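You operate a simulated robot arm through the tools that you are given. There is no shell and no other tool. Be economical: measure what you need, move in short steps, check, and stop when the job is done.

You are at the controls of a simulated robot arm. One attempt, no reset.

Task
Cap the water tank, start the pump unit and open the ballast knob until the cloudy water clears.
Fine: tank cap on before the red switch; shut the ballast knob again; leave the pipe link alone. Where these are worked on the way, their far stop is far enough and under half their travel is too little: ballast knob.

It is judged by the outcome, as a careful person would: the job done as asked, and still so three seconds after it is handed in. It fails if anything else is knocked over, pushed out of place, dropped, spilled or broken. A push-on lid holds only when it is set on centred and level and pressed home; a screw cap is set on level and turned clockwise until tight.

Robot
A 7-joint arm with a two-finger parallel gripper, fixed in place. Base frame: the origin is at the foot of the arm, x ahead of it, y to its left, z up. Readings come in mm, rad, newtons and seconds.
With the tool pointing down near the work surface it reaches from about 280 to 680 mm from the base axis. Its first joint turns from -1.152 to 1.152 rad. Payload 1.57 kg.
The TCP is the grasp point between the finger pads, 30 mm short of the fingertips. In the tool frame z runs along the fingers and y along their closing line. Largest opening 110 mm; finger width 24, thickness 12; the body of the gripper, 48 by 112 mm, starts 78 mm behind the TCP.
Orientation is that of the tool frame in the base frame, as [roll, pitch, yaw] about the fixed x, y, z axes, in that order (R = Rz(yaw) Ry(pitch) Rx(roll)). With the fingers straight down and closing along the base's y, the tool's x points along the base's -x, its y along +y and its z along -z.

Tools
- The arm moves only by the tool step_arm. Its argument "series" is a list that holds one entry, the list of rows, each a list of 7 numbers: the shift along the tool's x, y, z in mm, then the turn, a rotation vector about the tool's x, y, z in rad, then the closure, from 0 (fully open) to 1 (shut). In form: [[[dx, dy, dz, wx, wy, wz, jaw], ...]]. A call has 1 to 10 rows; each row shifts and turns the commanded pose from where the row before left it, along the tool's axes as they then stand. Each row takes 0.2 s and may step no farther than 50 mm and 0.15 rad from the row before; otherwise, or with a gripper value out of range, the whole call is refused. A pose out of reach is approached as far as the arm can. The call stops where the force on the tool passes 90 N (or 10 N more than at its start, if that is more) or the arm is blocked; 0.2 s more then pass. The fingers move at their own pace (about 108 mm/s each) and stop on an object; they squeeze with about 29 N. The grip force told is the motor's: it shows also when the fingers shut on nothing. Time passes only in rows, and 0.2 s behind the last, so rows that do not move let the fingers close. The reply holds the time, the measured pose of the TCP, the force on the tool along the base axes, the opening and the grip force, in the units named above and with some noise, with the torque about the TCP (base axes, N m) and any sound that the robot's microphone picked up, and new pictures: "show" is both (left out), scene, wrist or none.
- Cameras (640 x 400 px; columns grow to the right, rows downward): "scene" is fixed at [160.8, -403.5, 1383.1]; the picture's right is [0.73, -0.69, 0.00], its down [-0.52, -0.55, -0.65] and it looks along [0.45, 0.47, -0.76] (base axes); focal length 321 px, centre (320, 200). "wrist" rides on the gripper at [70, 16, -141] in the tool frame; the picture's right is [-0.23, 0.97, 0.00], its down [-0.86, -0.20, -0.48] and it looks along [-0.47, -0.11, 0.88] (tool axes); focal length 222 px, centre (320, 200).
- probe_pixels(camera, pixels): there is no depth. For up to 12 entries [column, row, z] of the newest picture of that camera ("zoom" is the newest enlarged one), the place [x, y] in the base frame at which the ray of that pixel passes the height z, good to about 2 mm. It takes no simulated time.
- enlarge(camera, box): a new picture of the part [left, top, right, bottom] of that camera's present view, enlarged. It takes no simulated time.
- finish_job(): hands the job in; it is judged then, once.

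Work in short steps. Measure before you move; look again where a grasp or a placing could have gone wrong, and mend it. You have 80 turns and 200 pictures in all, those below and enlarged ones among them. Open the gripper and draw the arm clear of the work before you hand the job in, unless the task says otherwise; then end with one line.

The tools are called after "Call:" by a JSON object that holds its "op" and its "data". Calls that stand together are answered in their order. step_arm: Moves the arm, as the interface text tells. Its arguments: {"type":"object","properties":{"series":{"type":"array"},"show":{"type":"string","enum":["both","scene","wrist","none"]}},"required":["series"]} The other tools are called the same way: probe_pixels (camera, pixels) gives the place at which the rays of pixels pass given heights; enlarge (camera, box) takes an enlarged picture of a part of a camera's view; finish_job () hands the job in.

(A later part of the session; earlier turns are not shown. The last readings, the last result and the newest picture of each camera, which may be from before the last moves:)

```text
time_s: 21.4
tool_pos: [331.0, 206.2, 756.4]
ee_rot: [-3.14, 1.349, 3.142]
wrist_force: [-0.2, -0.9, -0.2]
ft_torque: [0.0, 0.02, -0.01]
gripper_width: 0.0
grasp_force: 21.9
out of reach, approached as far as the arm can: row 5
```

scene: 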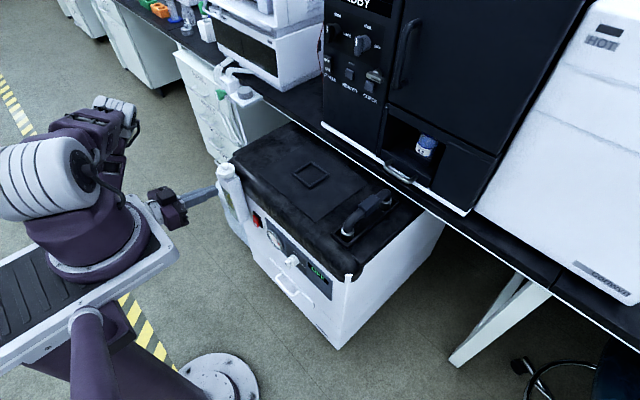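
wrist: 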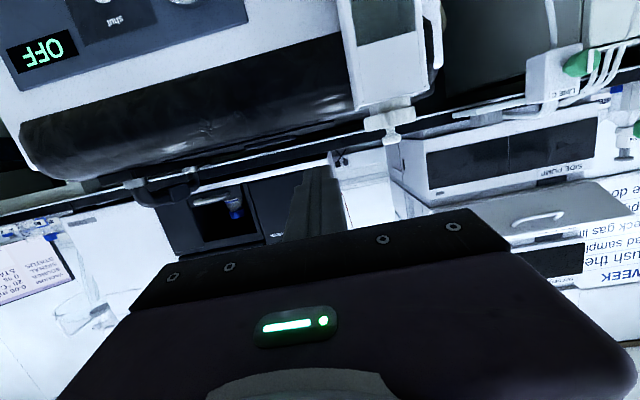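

At x=310 that pitch is out of reach (arm settled at x=331). I'll move forward and down, where it's reachable, keeping clear of the panel (tip stays at x<430).

Call:
{"op": "step_arm", "data": {"series": [[[22, 0, 23.7, 0, 0, 0, 1], [22, 0, 23.7, 0, 0, 0, 1], [22, 0, 23.7, 0, 0, 0, 1], [0, 0, 0, 0, 0, 0, 1]]]}}

```text
time_s: 22.4
tool_pos: [387.6, 206.6, 677.8]
ee_rot: [-3.139, 1.348, -3.14]
wrist_force: [0.5, -0.2, 0.6]
ft_torque: [0.03, 0.02, 0.03]
gripper_width: 0.0
grasp_force: 21.4
```

scene: 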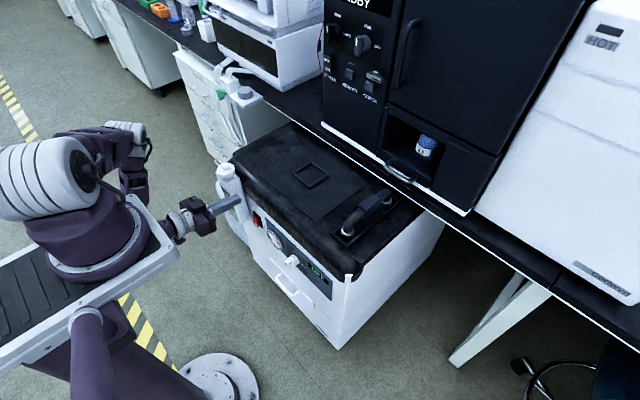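
wrist: 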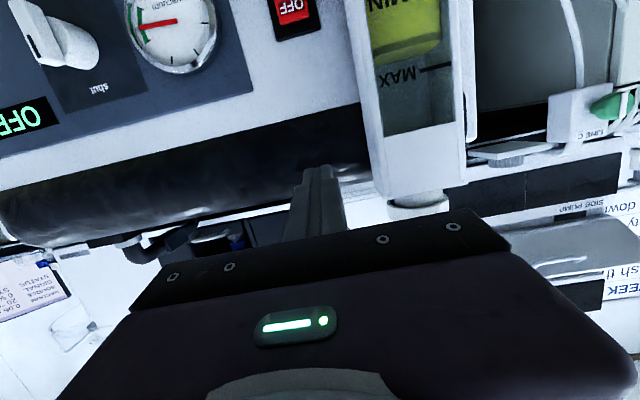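

Before descending I check how near the arm's own base platform edge (pixels (175,250),(145,197)) is at height ≈790.

Call:
{"op": "probe_pixels", "data": {"camera": "scene", "pixels": [[178, 250, 790], [140, 200, 790], [90, 312, 790], [95, 250, 790], [178, 262, 750], [195, 222, 690], [130, 170, 850]]}}

Call:
{"op": "enlarge", "data": {"camera": "scene", "box": [0, 100, 280, 280]}}

```text
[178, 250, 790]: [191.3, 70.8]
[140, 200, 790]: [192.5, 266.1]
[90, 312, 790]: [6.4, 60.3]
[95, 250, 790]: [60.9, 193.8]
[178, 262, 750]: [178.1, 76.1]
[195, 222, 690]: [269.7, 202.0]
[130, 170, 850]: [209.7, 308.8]
```

```text
2.22 times, centred on (140, 190) of scene
```

zoom: 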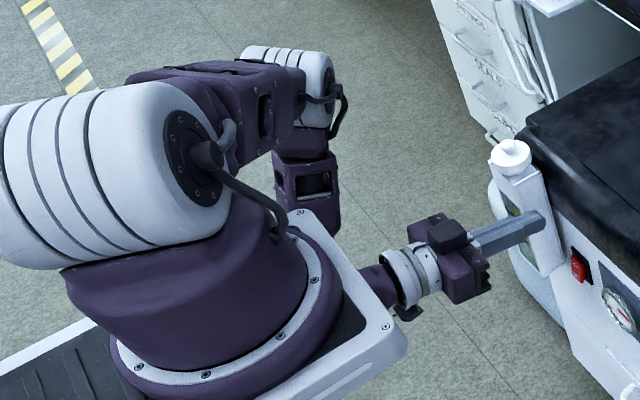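

The tray sits high (z≈985, front edge x≈120), and the arm reaches down past it, so descending moves away from it. I continue down to TCP z≈560, staying back at x≈378.

Call:
{"op": "step_arm", "data": {"series": [[[29.8, 0, 4.1, 0, 0, 0, 1], [29.8, 0, 4.1, 0, 0, 0, 1], [29.8, 0, 4.1, 0, 0, 0, 1], [29.8, 0, 4.1, 0, 0, 0, 1], [0, 0, 0, 0, 0, 0, 1]]]}}

```text
time_s: 23.6
tool_pos: [398.4, 218.8, 652.7]
ee_rot: [3.14, 1.347, 3.141]
wrist_force: [0.7, 0.1, -0.5]
ft_torque: [0.01, -0.01, 0.03]
gripper_width: 0.1
grasp_force: 21.2
out of reach, approached as far as the arm can: row 1, 2, 3, 4
```

scene: 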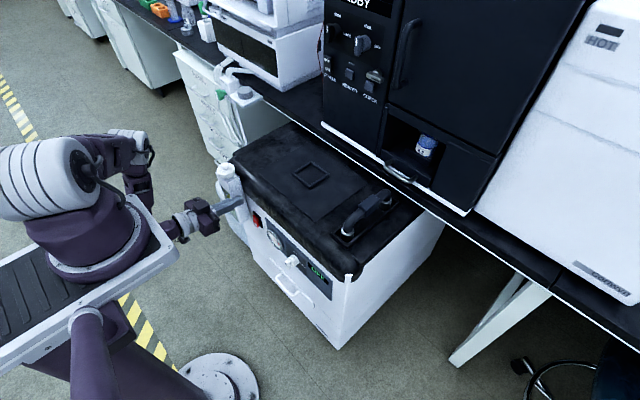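
wrist: 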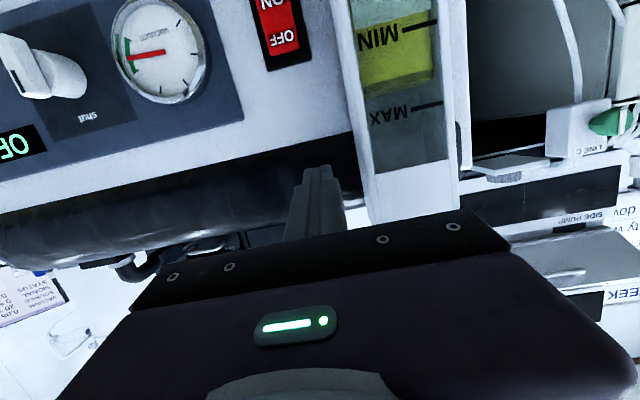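

Out of reach at this pitch. I'll enlarge the present view of the knob, then reduce pitch.

Call:
{"op": "enlarge", "data": {"camera": "wrist", "box": [0, 0, 140, 140]}}

Call:
{"op": "step_arm", "data": {"series": [[[0, 0, 0, 0, 0.15, 0, 1], [0, 0, 0, 0, 0.15, 0, 1], [0, 0, 0, 0, 0, 0, 1]]]}}

```text
2.86 times, centred on (70, 70) of wrist
```

zoom: 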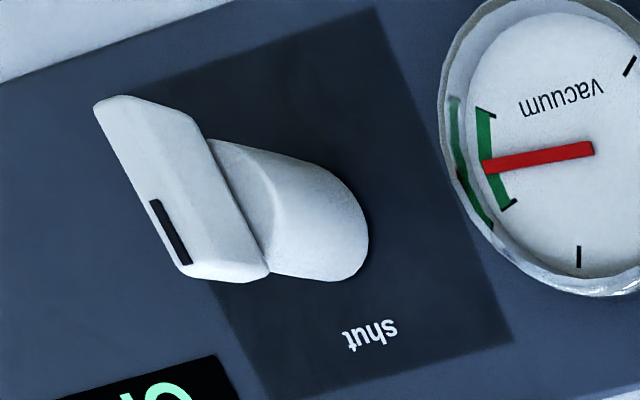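

```text
time_s: 24.4
tool_pos: [398.8, 217.1, 651.2]
ee_rot: [-3.141, 1.048, 3.14]
wrist_force: [0.6, 0.1, 0.2]
ft_torque: [-0.04, 0.01, 0.01]
gripper_width: 0.2
grasp_force: 21.0
```

scene: 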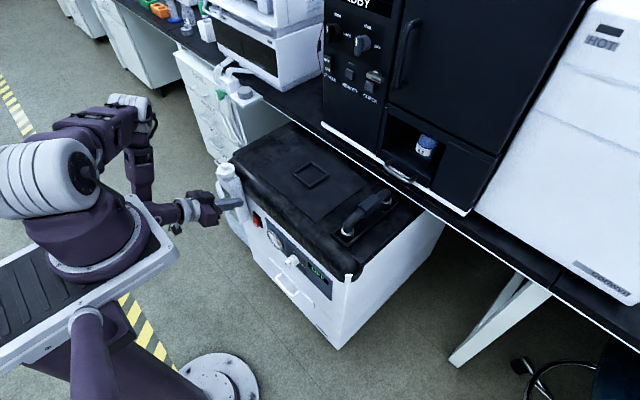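
wrist: 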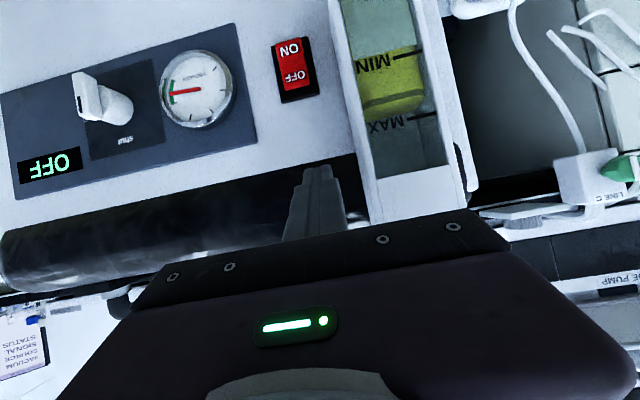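

The knob's index points up to "shut"; it will need clockwise (toward −y). The commanded pose is now reachable; I'll descend at pitch 1.05 and see how far it gets.

Call:
{"op": "step_arm", "data": {"series": [[[30.6, -4, 13.7, 0, 0, 0, 1], [30.6, -4, 13.7, 0, 0, 0, 1], [30.6, -2, 13.7, 0, 0, 0, 1], [0, 0, 0, 0, 0, 0, 1]]]}}

```text
time_s: 25.4
tool_pos: [391.1, 210.3, 586.4]
ee_rot: [3.141, 1.049, -3.141]
wrist_force: [-0.2, -0.4, 0.3]
ft_torque: [-0.01, 0.01, -0.04]
gripper_width: 0.0
grasp_force: 21.0
out of reach, approached as far as the arm can: row 3
```

scene: 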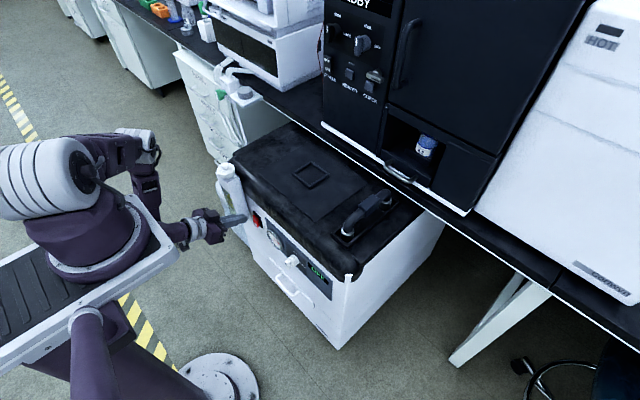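
wrist: 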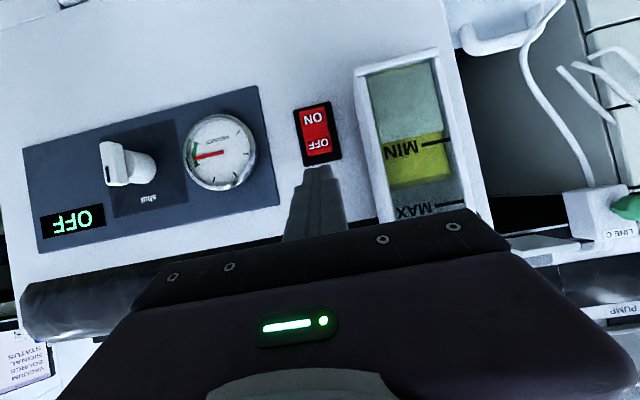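

Limit reached at z=586 for this pitch; I'll reduce pitch to 0.6 and go on to ≈(400,208,526), just in front of the switch.

Call:
{"op": "step_arm", "data": {"series": [[[0, 0, 0, 0, 0.15, 0, 1], [0, 0, 0, 0, 0.15, 0, 1], [0, 0, 0, 0, 0.15, 0, 1], [13.2, -1, 27.3, 0, 0, 0, 1], [13.2, -1, 27.3, 0, 0, 0, 1], [0, 0, 0, 0, 0, 0, 1]]]}}

Call:
{"op": "enlarge", "data": {"camera": "wrist", "box": [250, 60, 410, 220]}}

Call:
{"op": "enlarge", "data": {"camera": "scene", "box": [190, 180, 310, 280]}}

```text
time_s: 26.8
tool_pos: [401.0, 206.7, 525.0]
ee_rot: [3.142, 0.599, -3.141]
wrist_force: [0.7, -0.6, 0.5]
ft_torque: [0.0, -0.04, 0.0]
gripper_width: 0.0
grasp_force: 21.4
```

scene: 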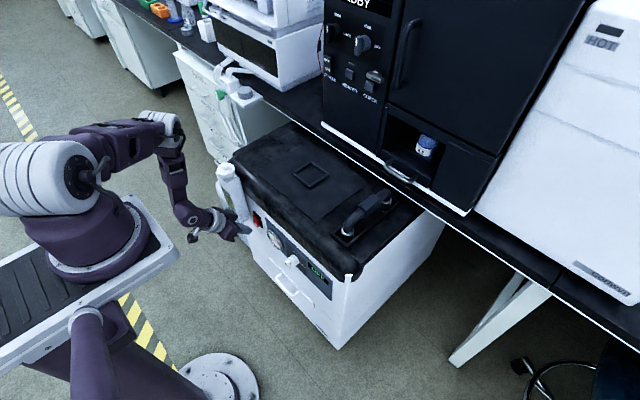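
wrist: 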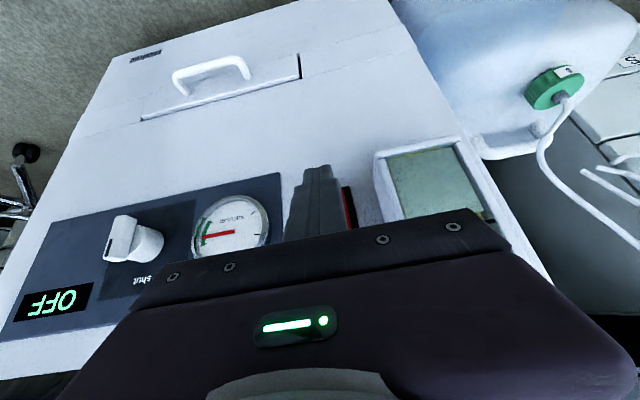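

```text
2.50 times, centred on (330, 140) of wrist
```

zoom: 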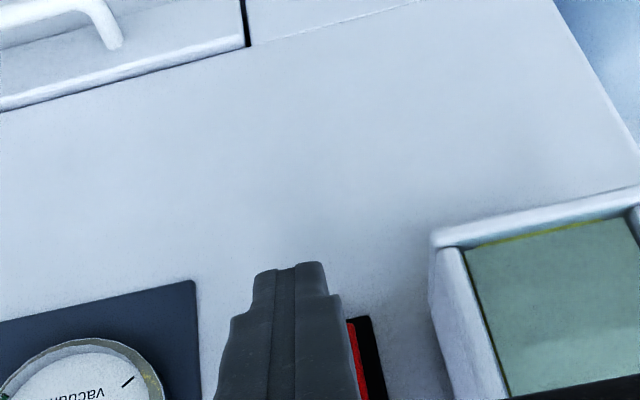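

```text
4.00 times, centred on (250, 230) of scene
```

zoom: 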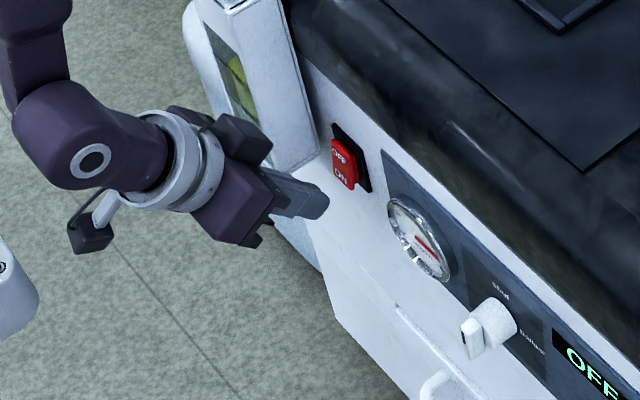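

Re-triangulating the ON half from the scene (255.8,224.5) and the present tip alignment.

Call:
{"op": "probe_pixels", "data": {"camera": "scene", "pixels": [[255.8, 224.5, 540], [255.8, 224.5, 520], [255.8, 224.5, 500], [255, 218, 540], [255, 218, 520], [262, 230.5, 510], [251, 226, 510], [254, 229, 500]]}}

Call:
{"op": "probe_pixels", "data": {"camera": "zoom", "pixels": [[325, 200, 520], [325, 200, 500], [325, 215, 500]]}}

```text
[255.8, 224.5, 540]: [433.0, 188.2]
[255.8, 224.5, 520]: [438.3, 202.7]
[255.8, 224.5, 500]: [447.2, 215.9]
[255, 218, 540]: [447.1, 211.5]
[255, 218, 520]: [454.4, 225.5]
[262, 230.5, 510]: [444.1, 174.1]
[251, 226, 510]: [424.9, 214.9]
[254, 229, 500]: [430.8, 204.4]
```

```text
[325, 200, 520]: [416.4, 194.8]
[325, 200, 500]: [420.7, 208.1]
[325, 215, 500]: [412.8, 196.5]
```

ON half ≈ (444,209,512). My tip's leading edge is at z≈507; advancing along +x in small steps.

Call:
{"op": "step_arm", "data": {"series": [[[-9.9, 2, 6.8, 0, 0, 0, 1], [-1.65, 0, 1.13, 0, 0, 0, 1], [-1.65, 0, 1.13, 0, 0, 0, 1], [-1.65, 0, 1.13, 0, 0, 0, 1], [0, 0, 0, 0, 0, 0, 1]]], "show": "none"}}

Call:
{"op": "enlarge", "data": {"camera": "scene", "box": [190, 180, 310, 280]}}

```text
time_s: 28.0
tool_pos: [417.7, 209.5, 526.1]
ee_rot: [-3.142, 0.6, 3.141]
wrist_force: [-0.2, -0.8, -0.3]
ft_torque: [0.03, 0.03, -0.01]
gripper_width: 0.0
grasp_force: 21.6
```

```text
4.00 times, centred on (250, 230) of scene
```

zoom: 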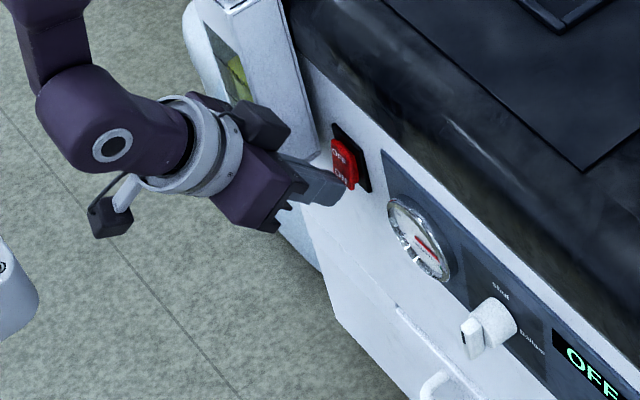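

Tip is right at the ON half, about to touch. Continuing in 2 mm steps.

Call:
{"op": "step_arm", "data": {"series": [[[-1.65, 0, 1.13, 0, 0, 0, 1], [-1.65, 0, 1.13, 0, 0, 0, 1], [-1.65, 0, 1.13, 0, 0, 0, 1], [0, 0, 0, 0, 0, 0, 1]]], "show": "none"}}

Call:
{"op": "enlarge", "data": {"camera": "scene", "box": [190, 180, 350, 300]}}

```text
time_s: 29.0
tool_pos: [421.6, 209.9, 524.0]
ee_rot: [-3.141, 0.596, -3.141]
wrist_force: [-22.6, 2.3, 5.2]
ft_torque: [0.01, 0.29, 0.04]
gripper_width: 0.0
grasp_force: 20.6
```

```text
3.33 times, centred on (270, 240) of scene
```

zoom: 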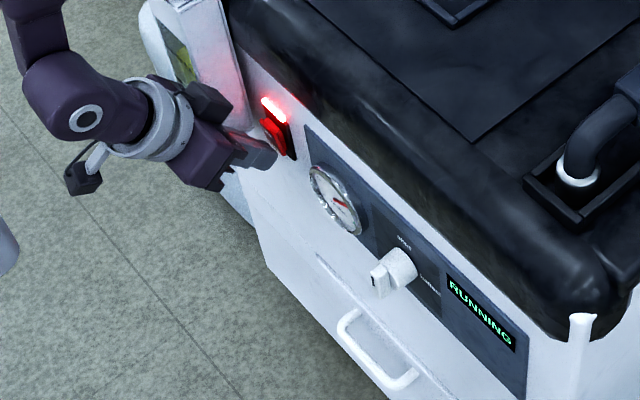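

Display shows RUNNING and the switch is lit. Withdraw 40 mm and shift to y≈100 to measure the knob.

Call:
{"op": "step_arm", "data": {"series": [[[16.5, 0, -11.3, 0, 0, 0, 1], [16.5, 0, -11.3, 0, 0, 0, 1], [0, -40, 0, 0, 0, 0, 1], [0, -40, 0, 0, 0, 0, 1], [0, -30, 0, 0, 0, 0, 1], [0, 0, 0, 0, 0, 0, 1]]]}}

Call:
{"op": "enlarge", "data": {"camera": "wrist", "box": [140, 120, 340, 240]}}

Call:
{"op": "enlarge", "data": {"camera": "scene", "box": [240, 210, 340, 290]}}

```text
time_s: 30.4
tool_pos: [384.9, 98.0, 525.2]
ee_rot: [-3.142, 0.601, -3.141]
wrist_force: [0.3, 0.7, 0.1]
ft_torque: [-0.02, 0.04, 0.03]
gripper_width: 0.1
grasp_force: 21.4
```

scene: 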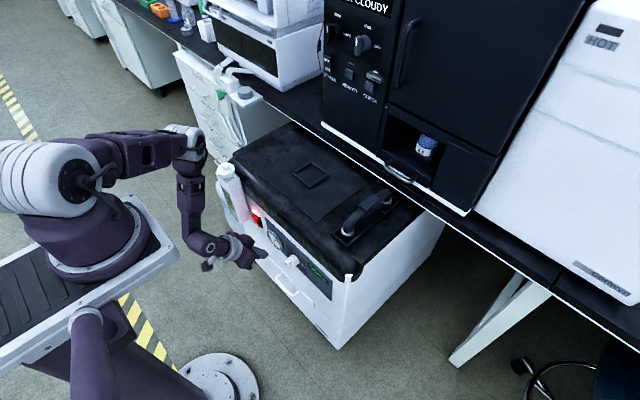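
wrist: 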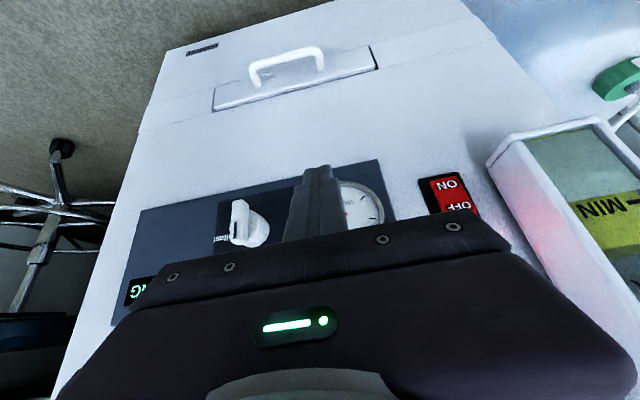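

```text
3.20 times, centred on (240, 180) of wrist
```

zoom: 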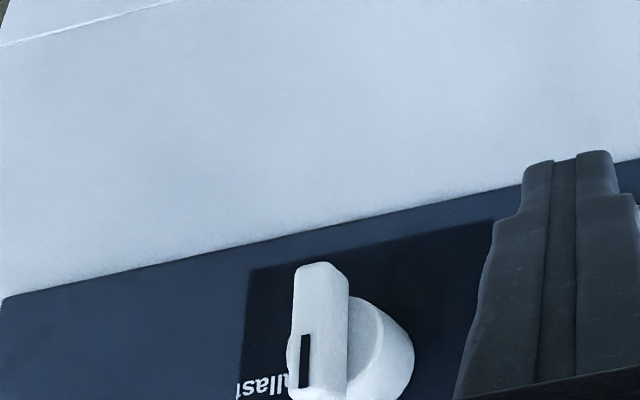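

```text
5.00 times, centred on (290, 250) of scene
```

zoom: 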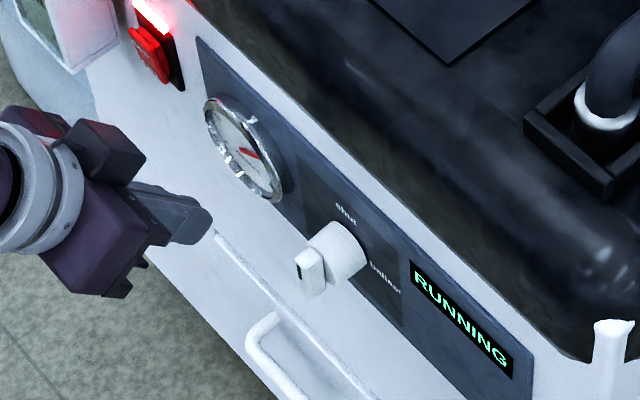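

Measuring the bar: bottom end and top end from wrist (240.5,201 / 239.5,241), and in scene (286.4,265.4 centre).

Call:
{"op": "probe_pixels", "data": {"camera": "wrist", "pixels": [[240.5, 201, 500], [240.5, 201, 480], [239.5, 241, 540], [239.5, 241, 520], [236, 228, 520], [264, 232, 520], [264, 232, 500]]}}

Call:
{"op": "probe_pixels", "data": {"camera": "scene", "pixels": [[285.3, 260.5, 540], [285.3, 260.5, 520], [288.5, 269.5, 500], [288.5, 269.5, 480], [286.4, 265.4, 520], [286.4, 265.4, 500], [297, 249, 520], [297, 249, 500]]}}

Call:
{"op": "enlarge", "data": {"camera": "scene", "box": [270, 235, 320, 275]}}

Call:
{"op": "enlarge", "data": {"camera": "scene", "box": [310, 0, 410, 80]}}

```text
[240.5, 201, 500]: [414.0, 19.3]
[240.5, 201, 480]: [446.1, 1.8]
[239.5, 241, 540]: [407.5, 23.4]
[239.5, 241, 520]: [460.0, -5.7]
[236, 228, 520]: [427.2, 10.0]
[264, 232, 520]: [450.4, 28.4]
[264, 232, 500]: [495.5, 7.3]
```

```text
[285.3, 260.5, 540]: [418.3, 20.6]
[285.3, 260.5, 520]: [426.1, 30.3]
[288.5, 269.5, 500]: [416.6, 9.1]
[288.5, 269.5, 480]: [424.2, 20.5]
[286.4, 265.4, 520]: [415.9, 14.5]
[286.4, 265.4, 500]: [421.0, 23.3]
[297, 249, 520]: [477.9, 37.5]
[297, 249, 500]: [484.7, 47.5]
```

```text
10.00 times, centred on (295, 255) of scene
```

zoom: 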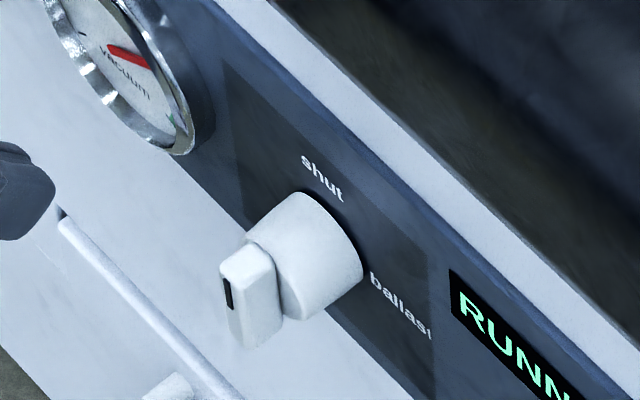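

```text
5.00 times, centred on (360, 40) of scene
```

zoom: 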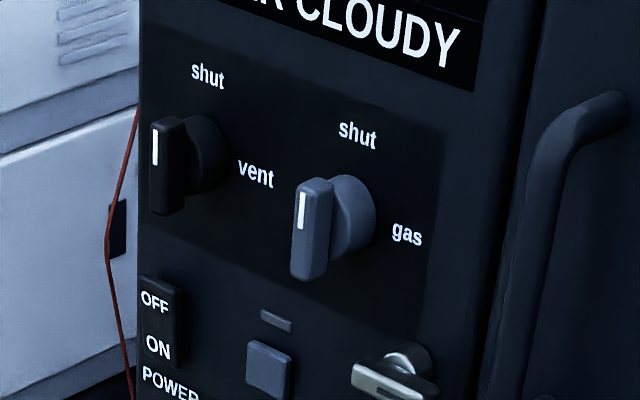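

The display up top reads "WATER CLOUDY". Knob bar ≈ x417–430, z493–539, centre y≈16,z≈516. I'll turn it by pushing with the closed fingertip: first move to its +y side near the top end, (400,48,552).

Call:
{"op": "step_arm", "data": {"series": [[[-13.8, 0, -6.9, 0, 0, 0, 1], [-13.8, 0, -6.9, 0, 0, 0, 1], [0, -25, 0, 0, 0, 0, 1], [0, -25, 0, 0, 0, 0, 1], [0, 0, 0, 0, 0, 0, 1]]]}}

Call:
{"op": "enlarge", "data": {"camera": "scene", "box": [260, 220, 330, 280]}}

Call:
{"op": "enlarge", "data": {"camera": "wrist", "box": [220, 120, 380, 240]}}

```text
time_s: 31.6
tool_pos: [400.2, 49.2, 552.8]
ee_rot: [-3.141, 0.601, -3.141]
wrist_force: [0.1, 0.0, 0.3]
ft_torque: [0.01, -0.02, -0.01]
gripper_width: 0.1
grasp_force: 21.0
```

scene: 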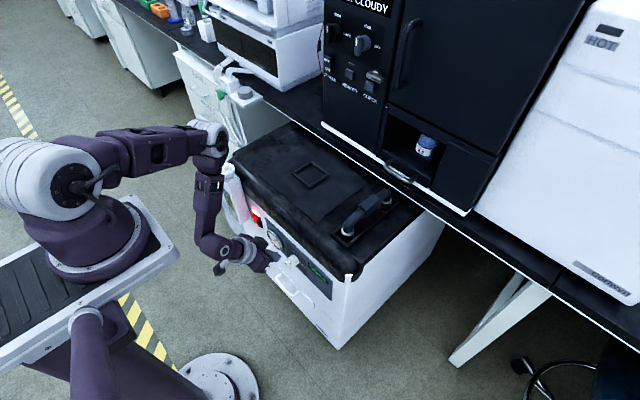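
wrist: 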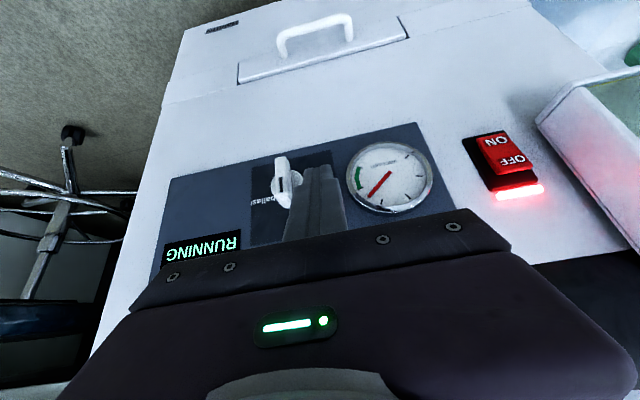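

```text
6.67 times, centred on (295, 250) of scene
```

zoom: 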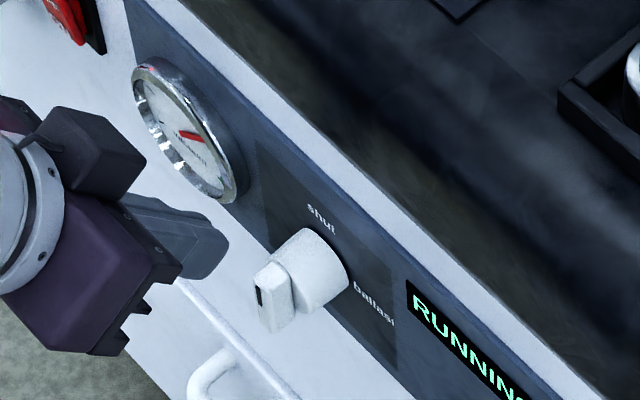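

```text
3.33 times, centred on (300, 180) of wrist
```

zoom: 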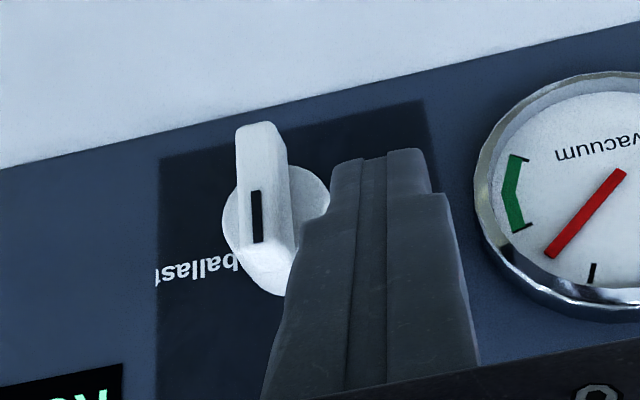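

Call:
{"op": "probe_pixels", "data": {"camera": "wrist", "pixels": [[280, 200, 540], [280, 200, 530], [279.5, 161, 500], [279.5, 161, 490], [278, 184, 515], [289, 186, 515]]}}

Call:
{"op": "probe_pixels", "data": {"camera": "scene", "pixels": [[285.5, 262.5, 540], [285.5, 262.5, 530], [287, 269, 500], [287, 269, 490]]}}

```text
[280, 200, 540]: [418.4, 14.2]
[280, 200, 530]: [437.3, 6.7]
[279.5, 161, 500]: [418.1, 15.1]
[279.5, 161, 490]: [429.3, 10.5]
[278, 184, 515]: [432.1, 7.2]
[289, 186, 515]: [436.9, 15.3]
```

```text
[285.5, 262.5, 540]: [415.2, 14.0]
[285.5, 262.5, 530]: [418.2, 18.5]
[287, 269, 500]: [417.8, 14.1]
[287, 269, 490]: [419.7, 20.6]
```

Refined: bar centre (y14, z520), ends z500–540, front x≈417. I raise 3 mm and push the top end towards −y.

Call:
{"op": "step_arm", "data": {"series": [[[-1.7, -9, -2.5, 0, 0, 0, 1], [0, -9, 0, 0, 0, 0, 1], [0, -5, 0, 0, 0, 0, 1], [0.34, -5.5, 0.5, 0, 0, 0, 1], [0, 0, 0, 0, 0, 0, 1]]]}}

Call:
{"op": "enlarge", "data": {"camera": "scene", "box": [260, 220, 330, 280]}}

Call:
{"op": "enlarge", "data": {"camera": "wrist", "box": [220, 120, 380, 240]}}

```text
time_s: 32.8
tool_pos: [398.0, 21.8, 555.3]
ee_rot: [3.141, 0.601, -3.14]
wrist_force: [-0.2, -0.4, 0.3]
ft_torque: [0.01, 0.0, 0.02]
gripper_width: 0.1
grasp_force: 21.4
```

scene: 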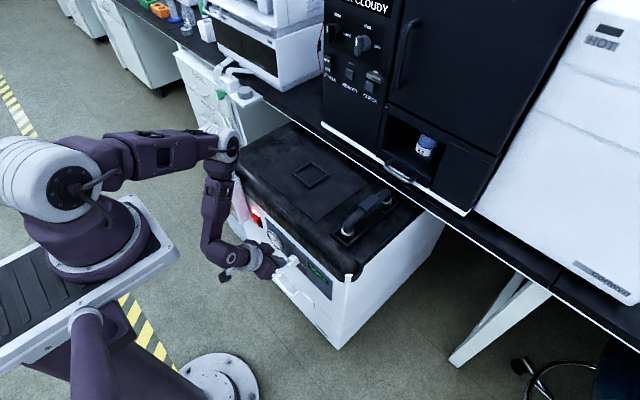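
wrist: 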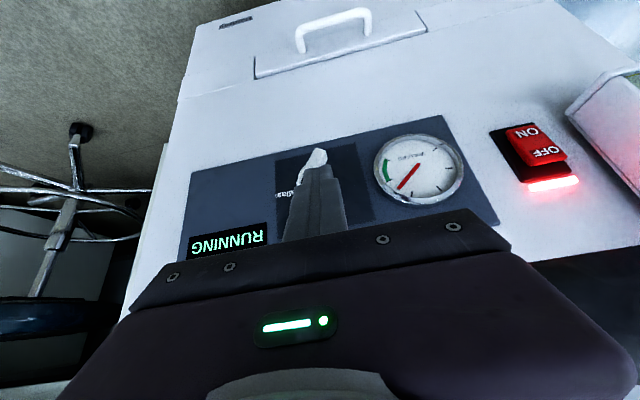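

```text
6.67 times, centred on (295, 250) of scene
```

zoom: 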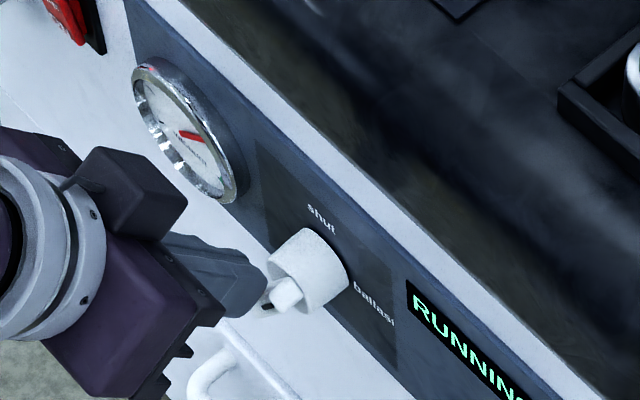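

```text
3.33 times, centred on (300, 180) of wrist
```

zoom: 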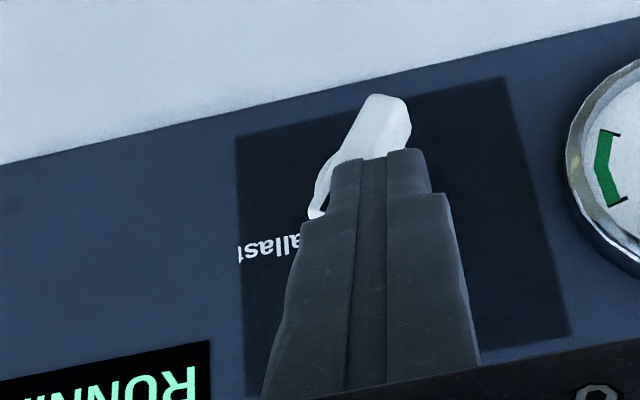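

The bar is turning clockwise (~45° now). Continuing along the arc toward horizontal.

Call:
{"op": "step_arm", "data": {"series": [[[1.19, -3.2, 1.73, 0, 0, 0, 1], [1.58, -2.6, 2.31, 0, 0, 0, 1], [1.98, -1.8, 2.89, 0, 0, 0, 1], [0, 0, 0, 0, 0, 0, 1]]]}}

Call:
{"op": "enlarge", "data": {"camera": "scene", "box": [260, 220, 330, 280]}}

Call:
{"op": "enlarge", "data": {"camera": "wrist", "box": [220, 120, 380, 240]}}

```text
time_s: 33.8
tool_pos: [398.0, 14.5, 547.5]
ee_rot: [3.141, 0.599, 3.141]
wrist_force: [-2.2, -3.0, 3.1]
ft_torque: [-0.08, 0.06, -0.09]
gripper_width: 0.0
grasp_force: 21.1
```

scene: 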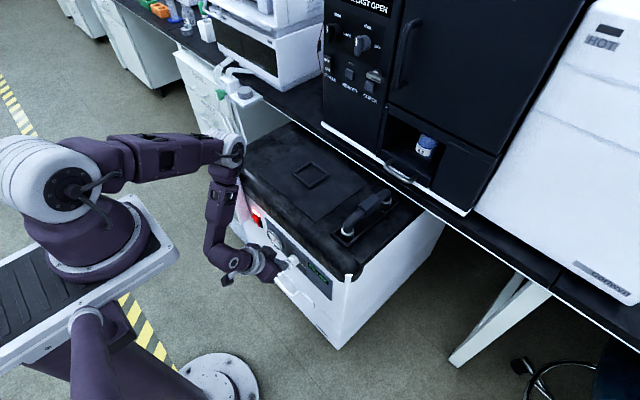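
wrist: 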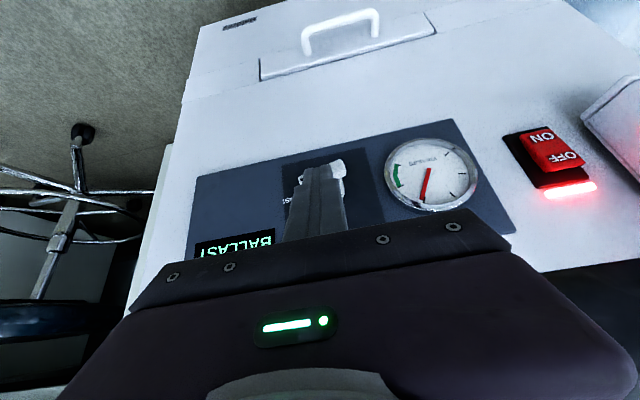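

```text
6.67 times, centred on (295, 250) of scene
```

zoom: 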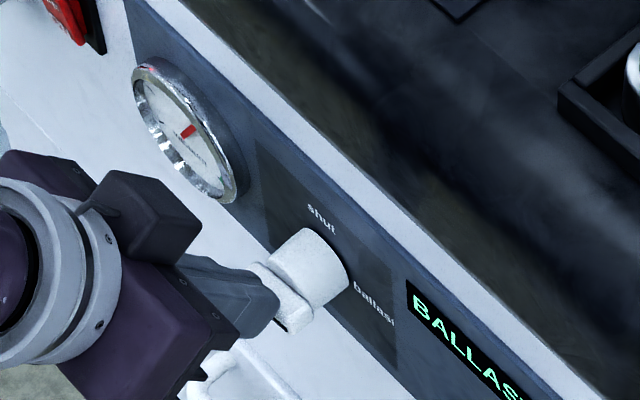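

```text
3.33 times, centred on (300, 180) of wrist
```

zoom: 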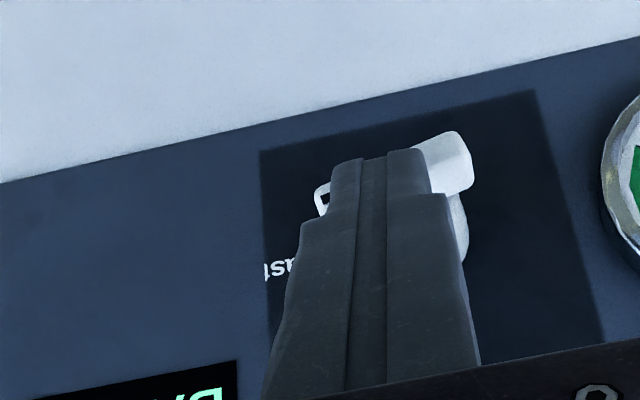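

Displays read "BALLAST" / "BALLAST OPEN". I'll nudge a little more and wait for the water to clear.

Call:
{"op": "step_arm", "data": {"series": [[[1.13, -1, 1.65, 0, 0, 0, 1], [0.85, -0.5, 1.24, 0, 0, 0, 1], [0, 0, 0, 0, 0, 0, 1], [0, 0, 0, 0, 0, 0, 1], [0, 0, 0, 0, 0, 0, 1], [0, 0, 0, 0, 0, 0, 1]]], "show": "wrist"}}

Call:
{"op": "enlarge", "data": {"camera": "scene", "box": [310, 0, 410, 60]}}

Call:
{"op": "enlarge", "data": {"camera": "scene", "box": [260, 220, 330, 280]}}

```text
time_s: 35.2
tool_pos: [400.1, 14.0, 543.7]
ee_rot: [3.138, 0.603, -3.141]
wrist_force: [-18.3, 17.9, 64.3]
ft_torque: [0.32, -0.76, 0.26]
gripper_width: 0.2
grasp_force: 21.2
```

wrist: 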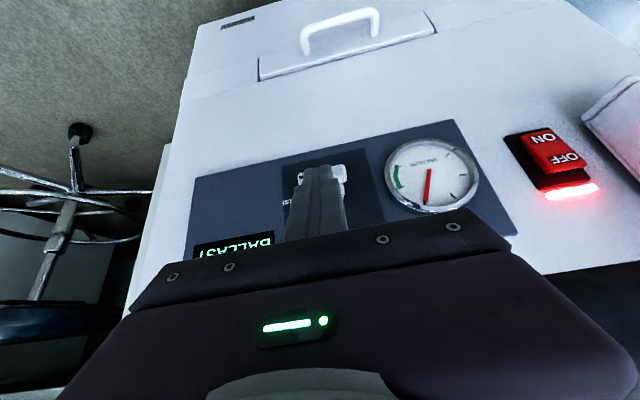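

```text
6.40 times, centred on (360, 30) of scene
```

zoom: 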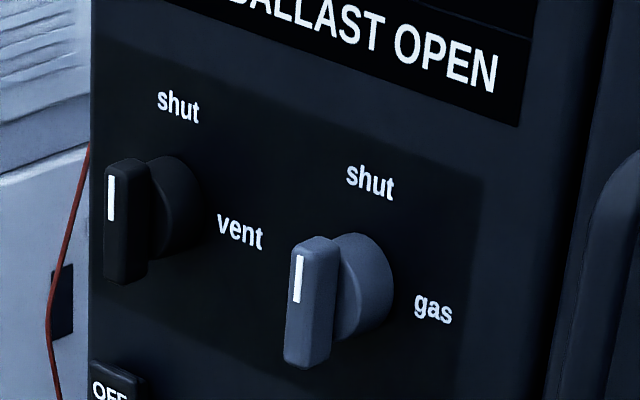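

```text
6.67 times, centred on (295, 250) of scene
```

zoom: 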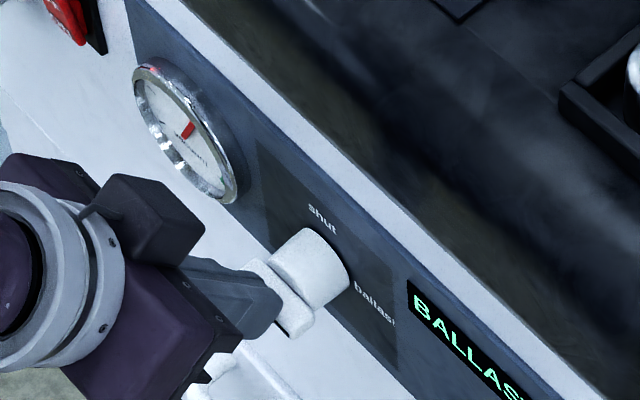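

64 N: the bar is at its far stop. I'll back off upward 14 mm and wait while watching the status sign and water.

Call:
{"op": "step_arm", "data": {"series": [[[-3.4, 0, -4.95, 0, 0, 0, 1], [-4.5, 0, -6.6, 0, 0, 0, 1], [0, 0, 0, 0, 0, 0, 1], [0, 0, 0, 0, 0, 0, 1], [0, 0, 0, 0, 0, 0, 1], [0, 0, 0, 0, 0, 0, 1], [0, 0, 0, 0, 0, 0, 1], [0, 0, 0, 0, 0, 0, 1]]]}}

Call:
{"op": "enlarge", "data": {"camera": "scene", "box": [200, 150, 330, 280]}}

Call:
{"op": "enlarge", "data": {"camera": "wrist", "box": [220, 120, 380, 240]}}

```text
time_s: 37.0
tool_pos: [398.5, 12.3, 556.5]
ee_rot: [-3.141, 0.601, -3.14]
wrist_force: [-0.9, -0.2, 0.1]
ft_torque: [-0.03, 0.0, 0.01]
gripper_width: 0.0
grasp_force: 21.2
```

scene: 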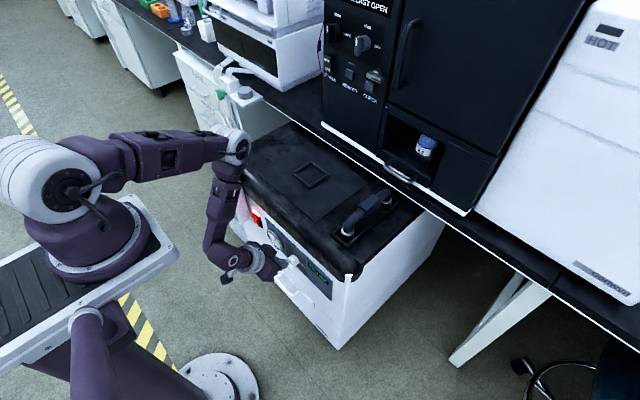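
wrist: 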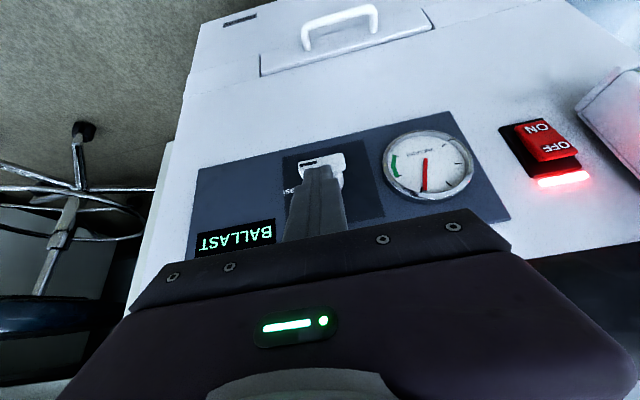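

```text
3.08 times, centred on (265, 215) of scene
```

zoom: 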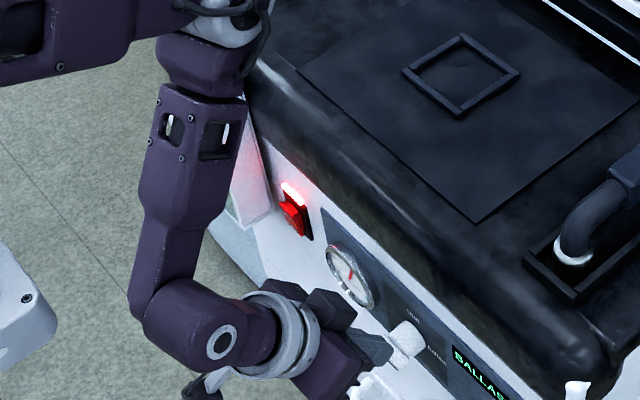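

```text
3.33 times, centred on (300, 180) of wrist
```

zoom: 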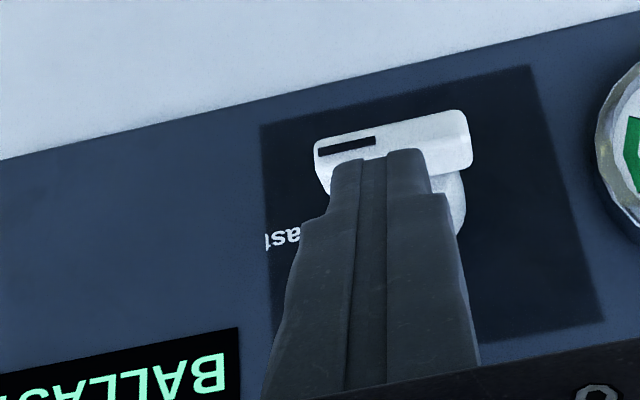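

Bar is at "ballast". I'll move aside to y≈110, where the wrist view shows the tank, and wait for the water to clear.

Call:
{"op": "step_arm", "data": {"series": [[[8.25, 25, -5.65, 0, 0, 0, 1], [8.25, 35, -5.65, 0, 0, 0, 1], [0, 40, 0, 0, 0, 0, 1], [0, 0, 0, 0, 0, 0, 1], [0, 0, 0, 0, 0, 0, 1], [0, 0, 0, 0, 0, 0, 1], [0, 0, 0, 0, 0, 0, 1], [0, 0, 0, 0, 0, 0, 1], [0, 0, 0, 0, 0, 0, 1], [0, 0, 0, 0, 0, 0, 1]]]}}

Call:
{"op": "enlarge", "data": {"camera": "scene", "box": [310, 0, 410, 60]}}

```text
time_s: 39.2
tool_pos: [378.3, 113.0, 557.6]
ee_rot: [3.141, 0.6, -3.142]
wrist_force: [-0.5, 0.7, -0.2]
ft_torque: [-0.01, -0.03, 0.01]
gripper_width: 0.1
grasp_force: 21.1
```

scene: 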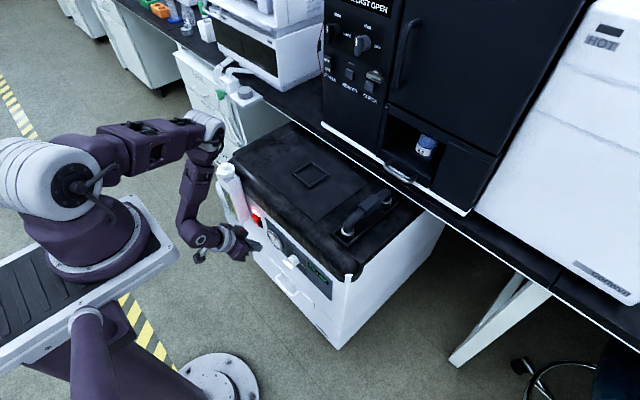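
wrist: 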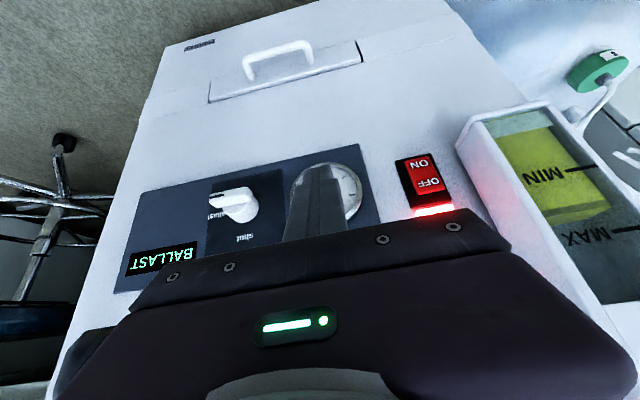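

```text
6.40 times, centred on (360, 30) of scene
```

zoom: 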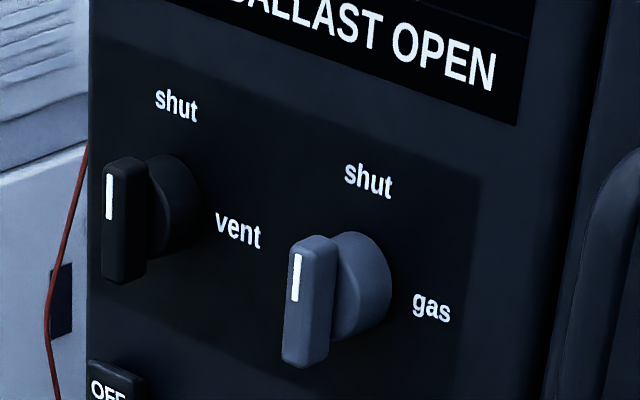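

The tank water is still yellow with the ballast open. Waiting another couple of seconds.

Call:
{"op": "step_arm", "data": {"series": [[[0, 0, 0, 0, 0, 0, 1], [0, 0, 0, 0, 0, 0, 1], [0, 0, 0, 0, 0, 0, 1], [0, 0, 0, 0, 0, 0, 1], [0, 0, 0, 0, 0, 0, 1], [0, 0, 0, 0, 0, 0, 1], [0, 0, 0, 0, 0, 0, 1], [0, 0, 0, 0, 0, 0, 1], [0, 0, 0, 0, 0, 0, 1], [0, 0, 0, 0, 0, 0, 1]]]}}

Call:
{"op": "enlarge", "data": {"camera": "wrist", "box": [180, 90, 640, 300]}}

```text
time_s: 41.4
tool_pos: [378.9, 112.3, 557.9]
ee_rot: [3.141, 0.6, -3.141]
wrist_force: [-0.2, -0.6, 0.0]
ft_torque: [0.02, -0.02, 0.06]
gripper_width: 0.0
grasp_force: 20.9
```

scene: 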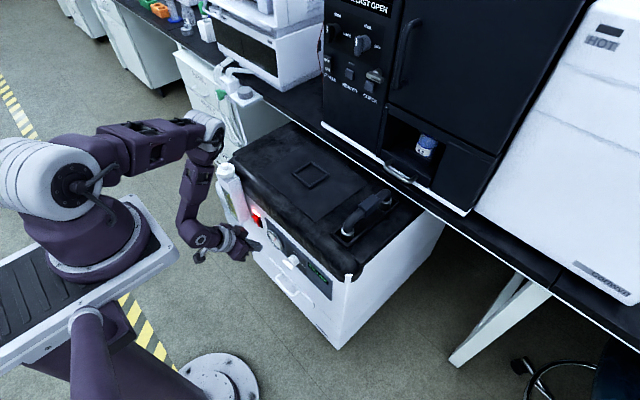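
wrist: 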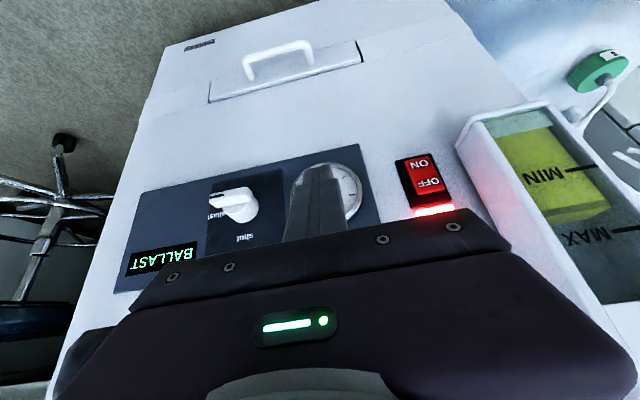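

```text
1.39 times, centred on (410, 195) of wrist
```

zoom: 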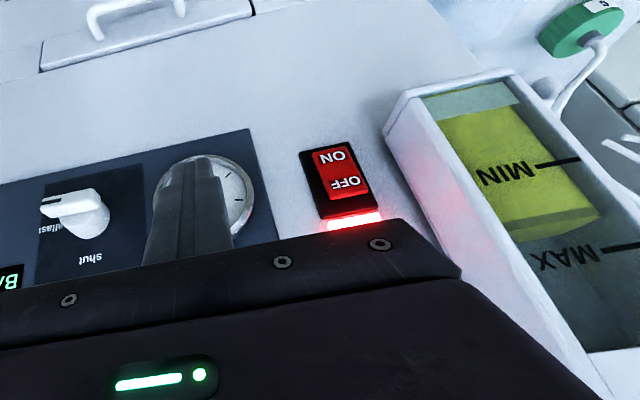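

Still yellow. Waiting further, with pictures only at the end.

Call:
{"op": "step_arm", "data": {"series": [[[0, 0, 0, 0, 0, 0, 1], [0, 0, 0, 0, 0, 0, 1], [0, 0, 0, 0, 0, 0, 1], [0, 0, 0, 0, 0, 0, 1], [0, 0, 0, 0, 0, 0, 1], [0, 0, 0, 0, 0, 0, 1], [0, 0, 0, 0, 0, 0, 1], [0, 0, 0, 0, 0, 0, 1], [0, 0, 0, 0, 0, 0, 1], [0, 0, 0, 0, 0, 0, 1]]], "show": "scene"}}

Call:
{"op": "step_arm", "data": {"series": [[[0, 0, 0, 0, 0, 0, 1], [0, 0, 0, 0, 0, 0, 1], [0, 0, 0, 0, 0, 0, 1], [0, 0, 0, 0, 0, 0, 1], [0, 0, 0, 0, 0, 0, 1], [0, 0, 0, 0, 0, 0, 1], [0, 0, 0, 0, 0, 0, 1], [0, 0, 0, 0, 0, 0, 1], [0, 0, 0, 0, 0, 0, 1], [0, 0, 0, 0, 0, 0, 1]]]}}

```text
time_s: 43.6
tool_pos: [379.1, 113.9, 557.5]
ee_rot: [-3.141, 0.599, 3.141]
wrist_force: [-0.2, -0.5, -0.4]
ft_torque: [0.0, -0.02, -0.02]
gripper_width: 0.1
grasp_force: 21.3
```

scene: 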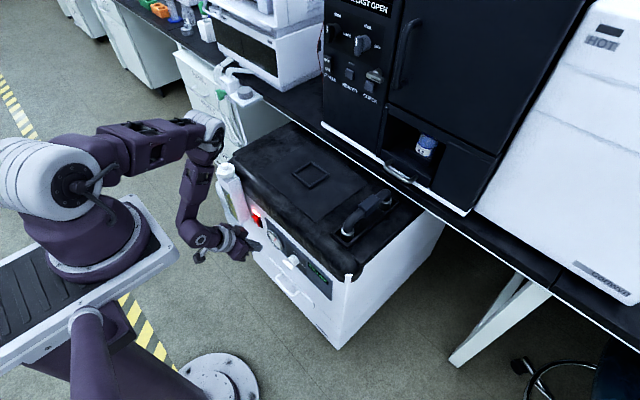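

```text
time_s: 45.8
tool_pos: [378.2, 113.5, 558.5]
ee_rot: [3.141, 0.601, -3.14]
wrist_force: [-0.3, 0.3, 0.3]
ft_torque: [-0.04, 0.0, -0.03]
gripper_width: 0.3
grasp_force: 21.4
```

scene: 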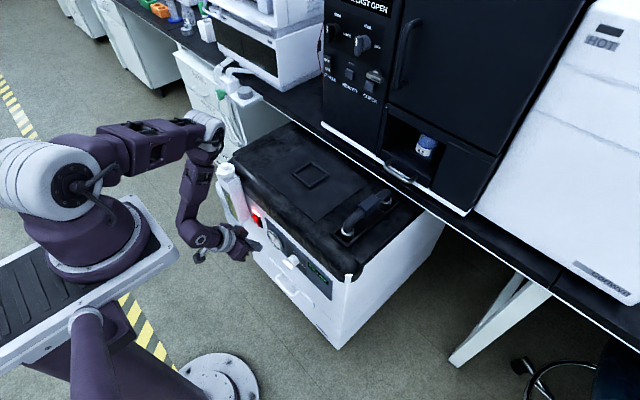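
wrist: 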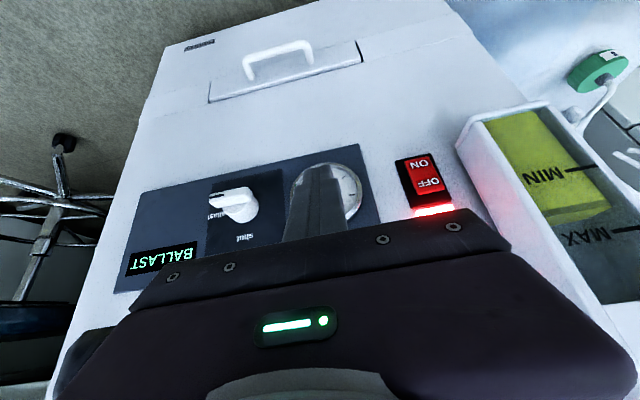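

The grey cloudy layer at the bottom of the window has been shrinking and seems nearly gone. Checking closely.

Call:
{"op": "enlarge", "data": {"camera": "wrist", "box": [440, 80, 640, 280]}}

Call:
{"op": "enlarge", "data": {"camera": "scene", "box": [310, 0, 410, 40]}}

```text
2.00 times, centred on (540, 180) of wrist
```

zoom: 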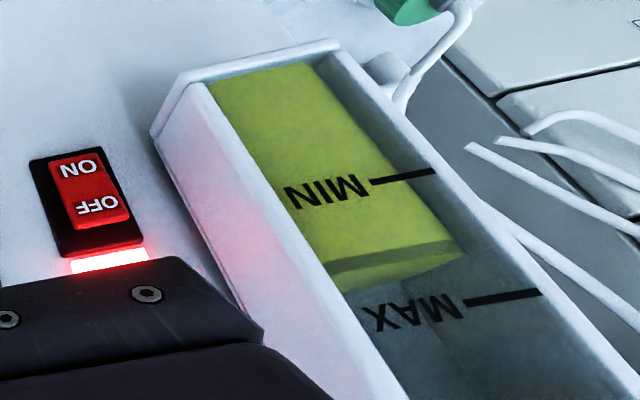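

```text
6.40 times, centred on (360, 20) of scene
```

zoom: 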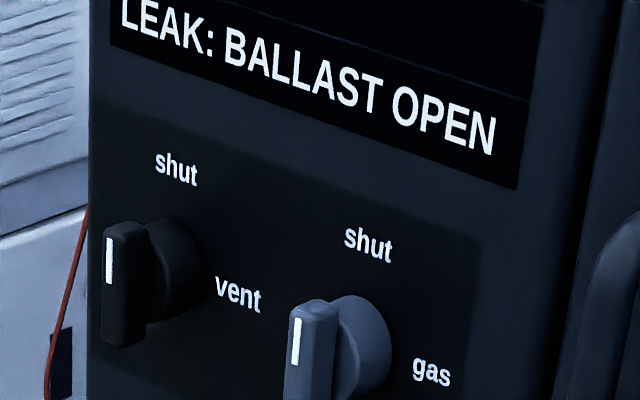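

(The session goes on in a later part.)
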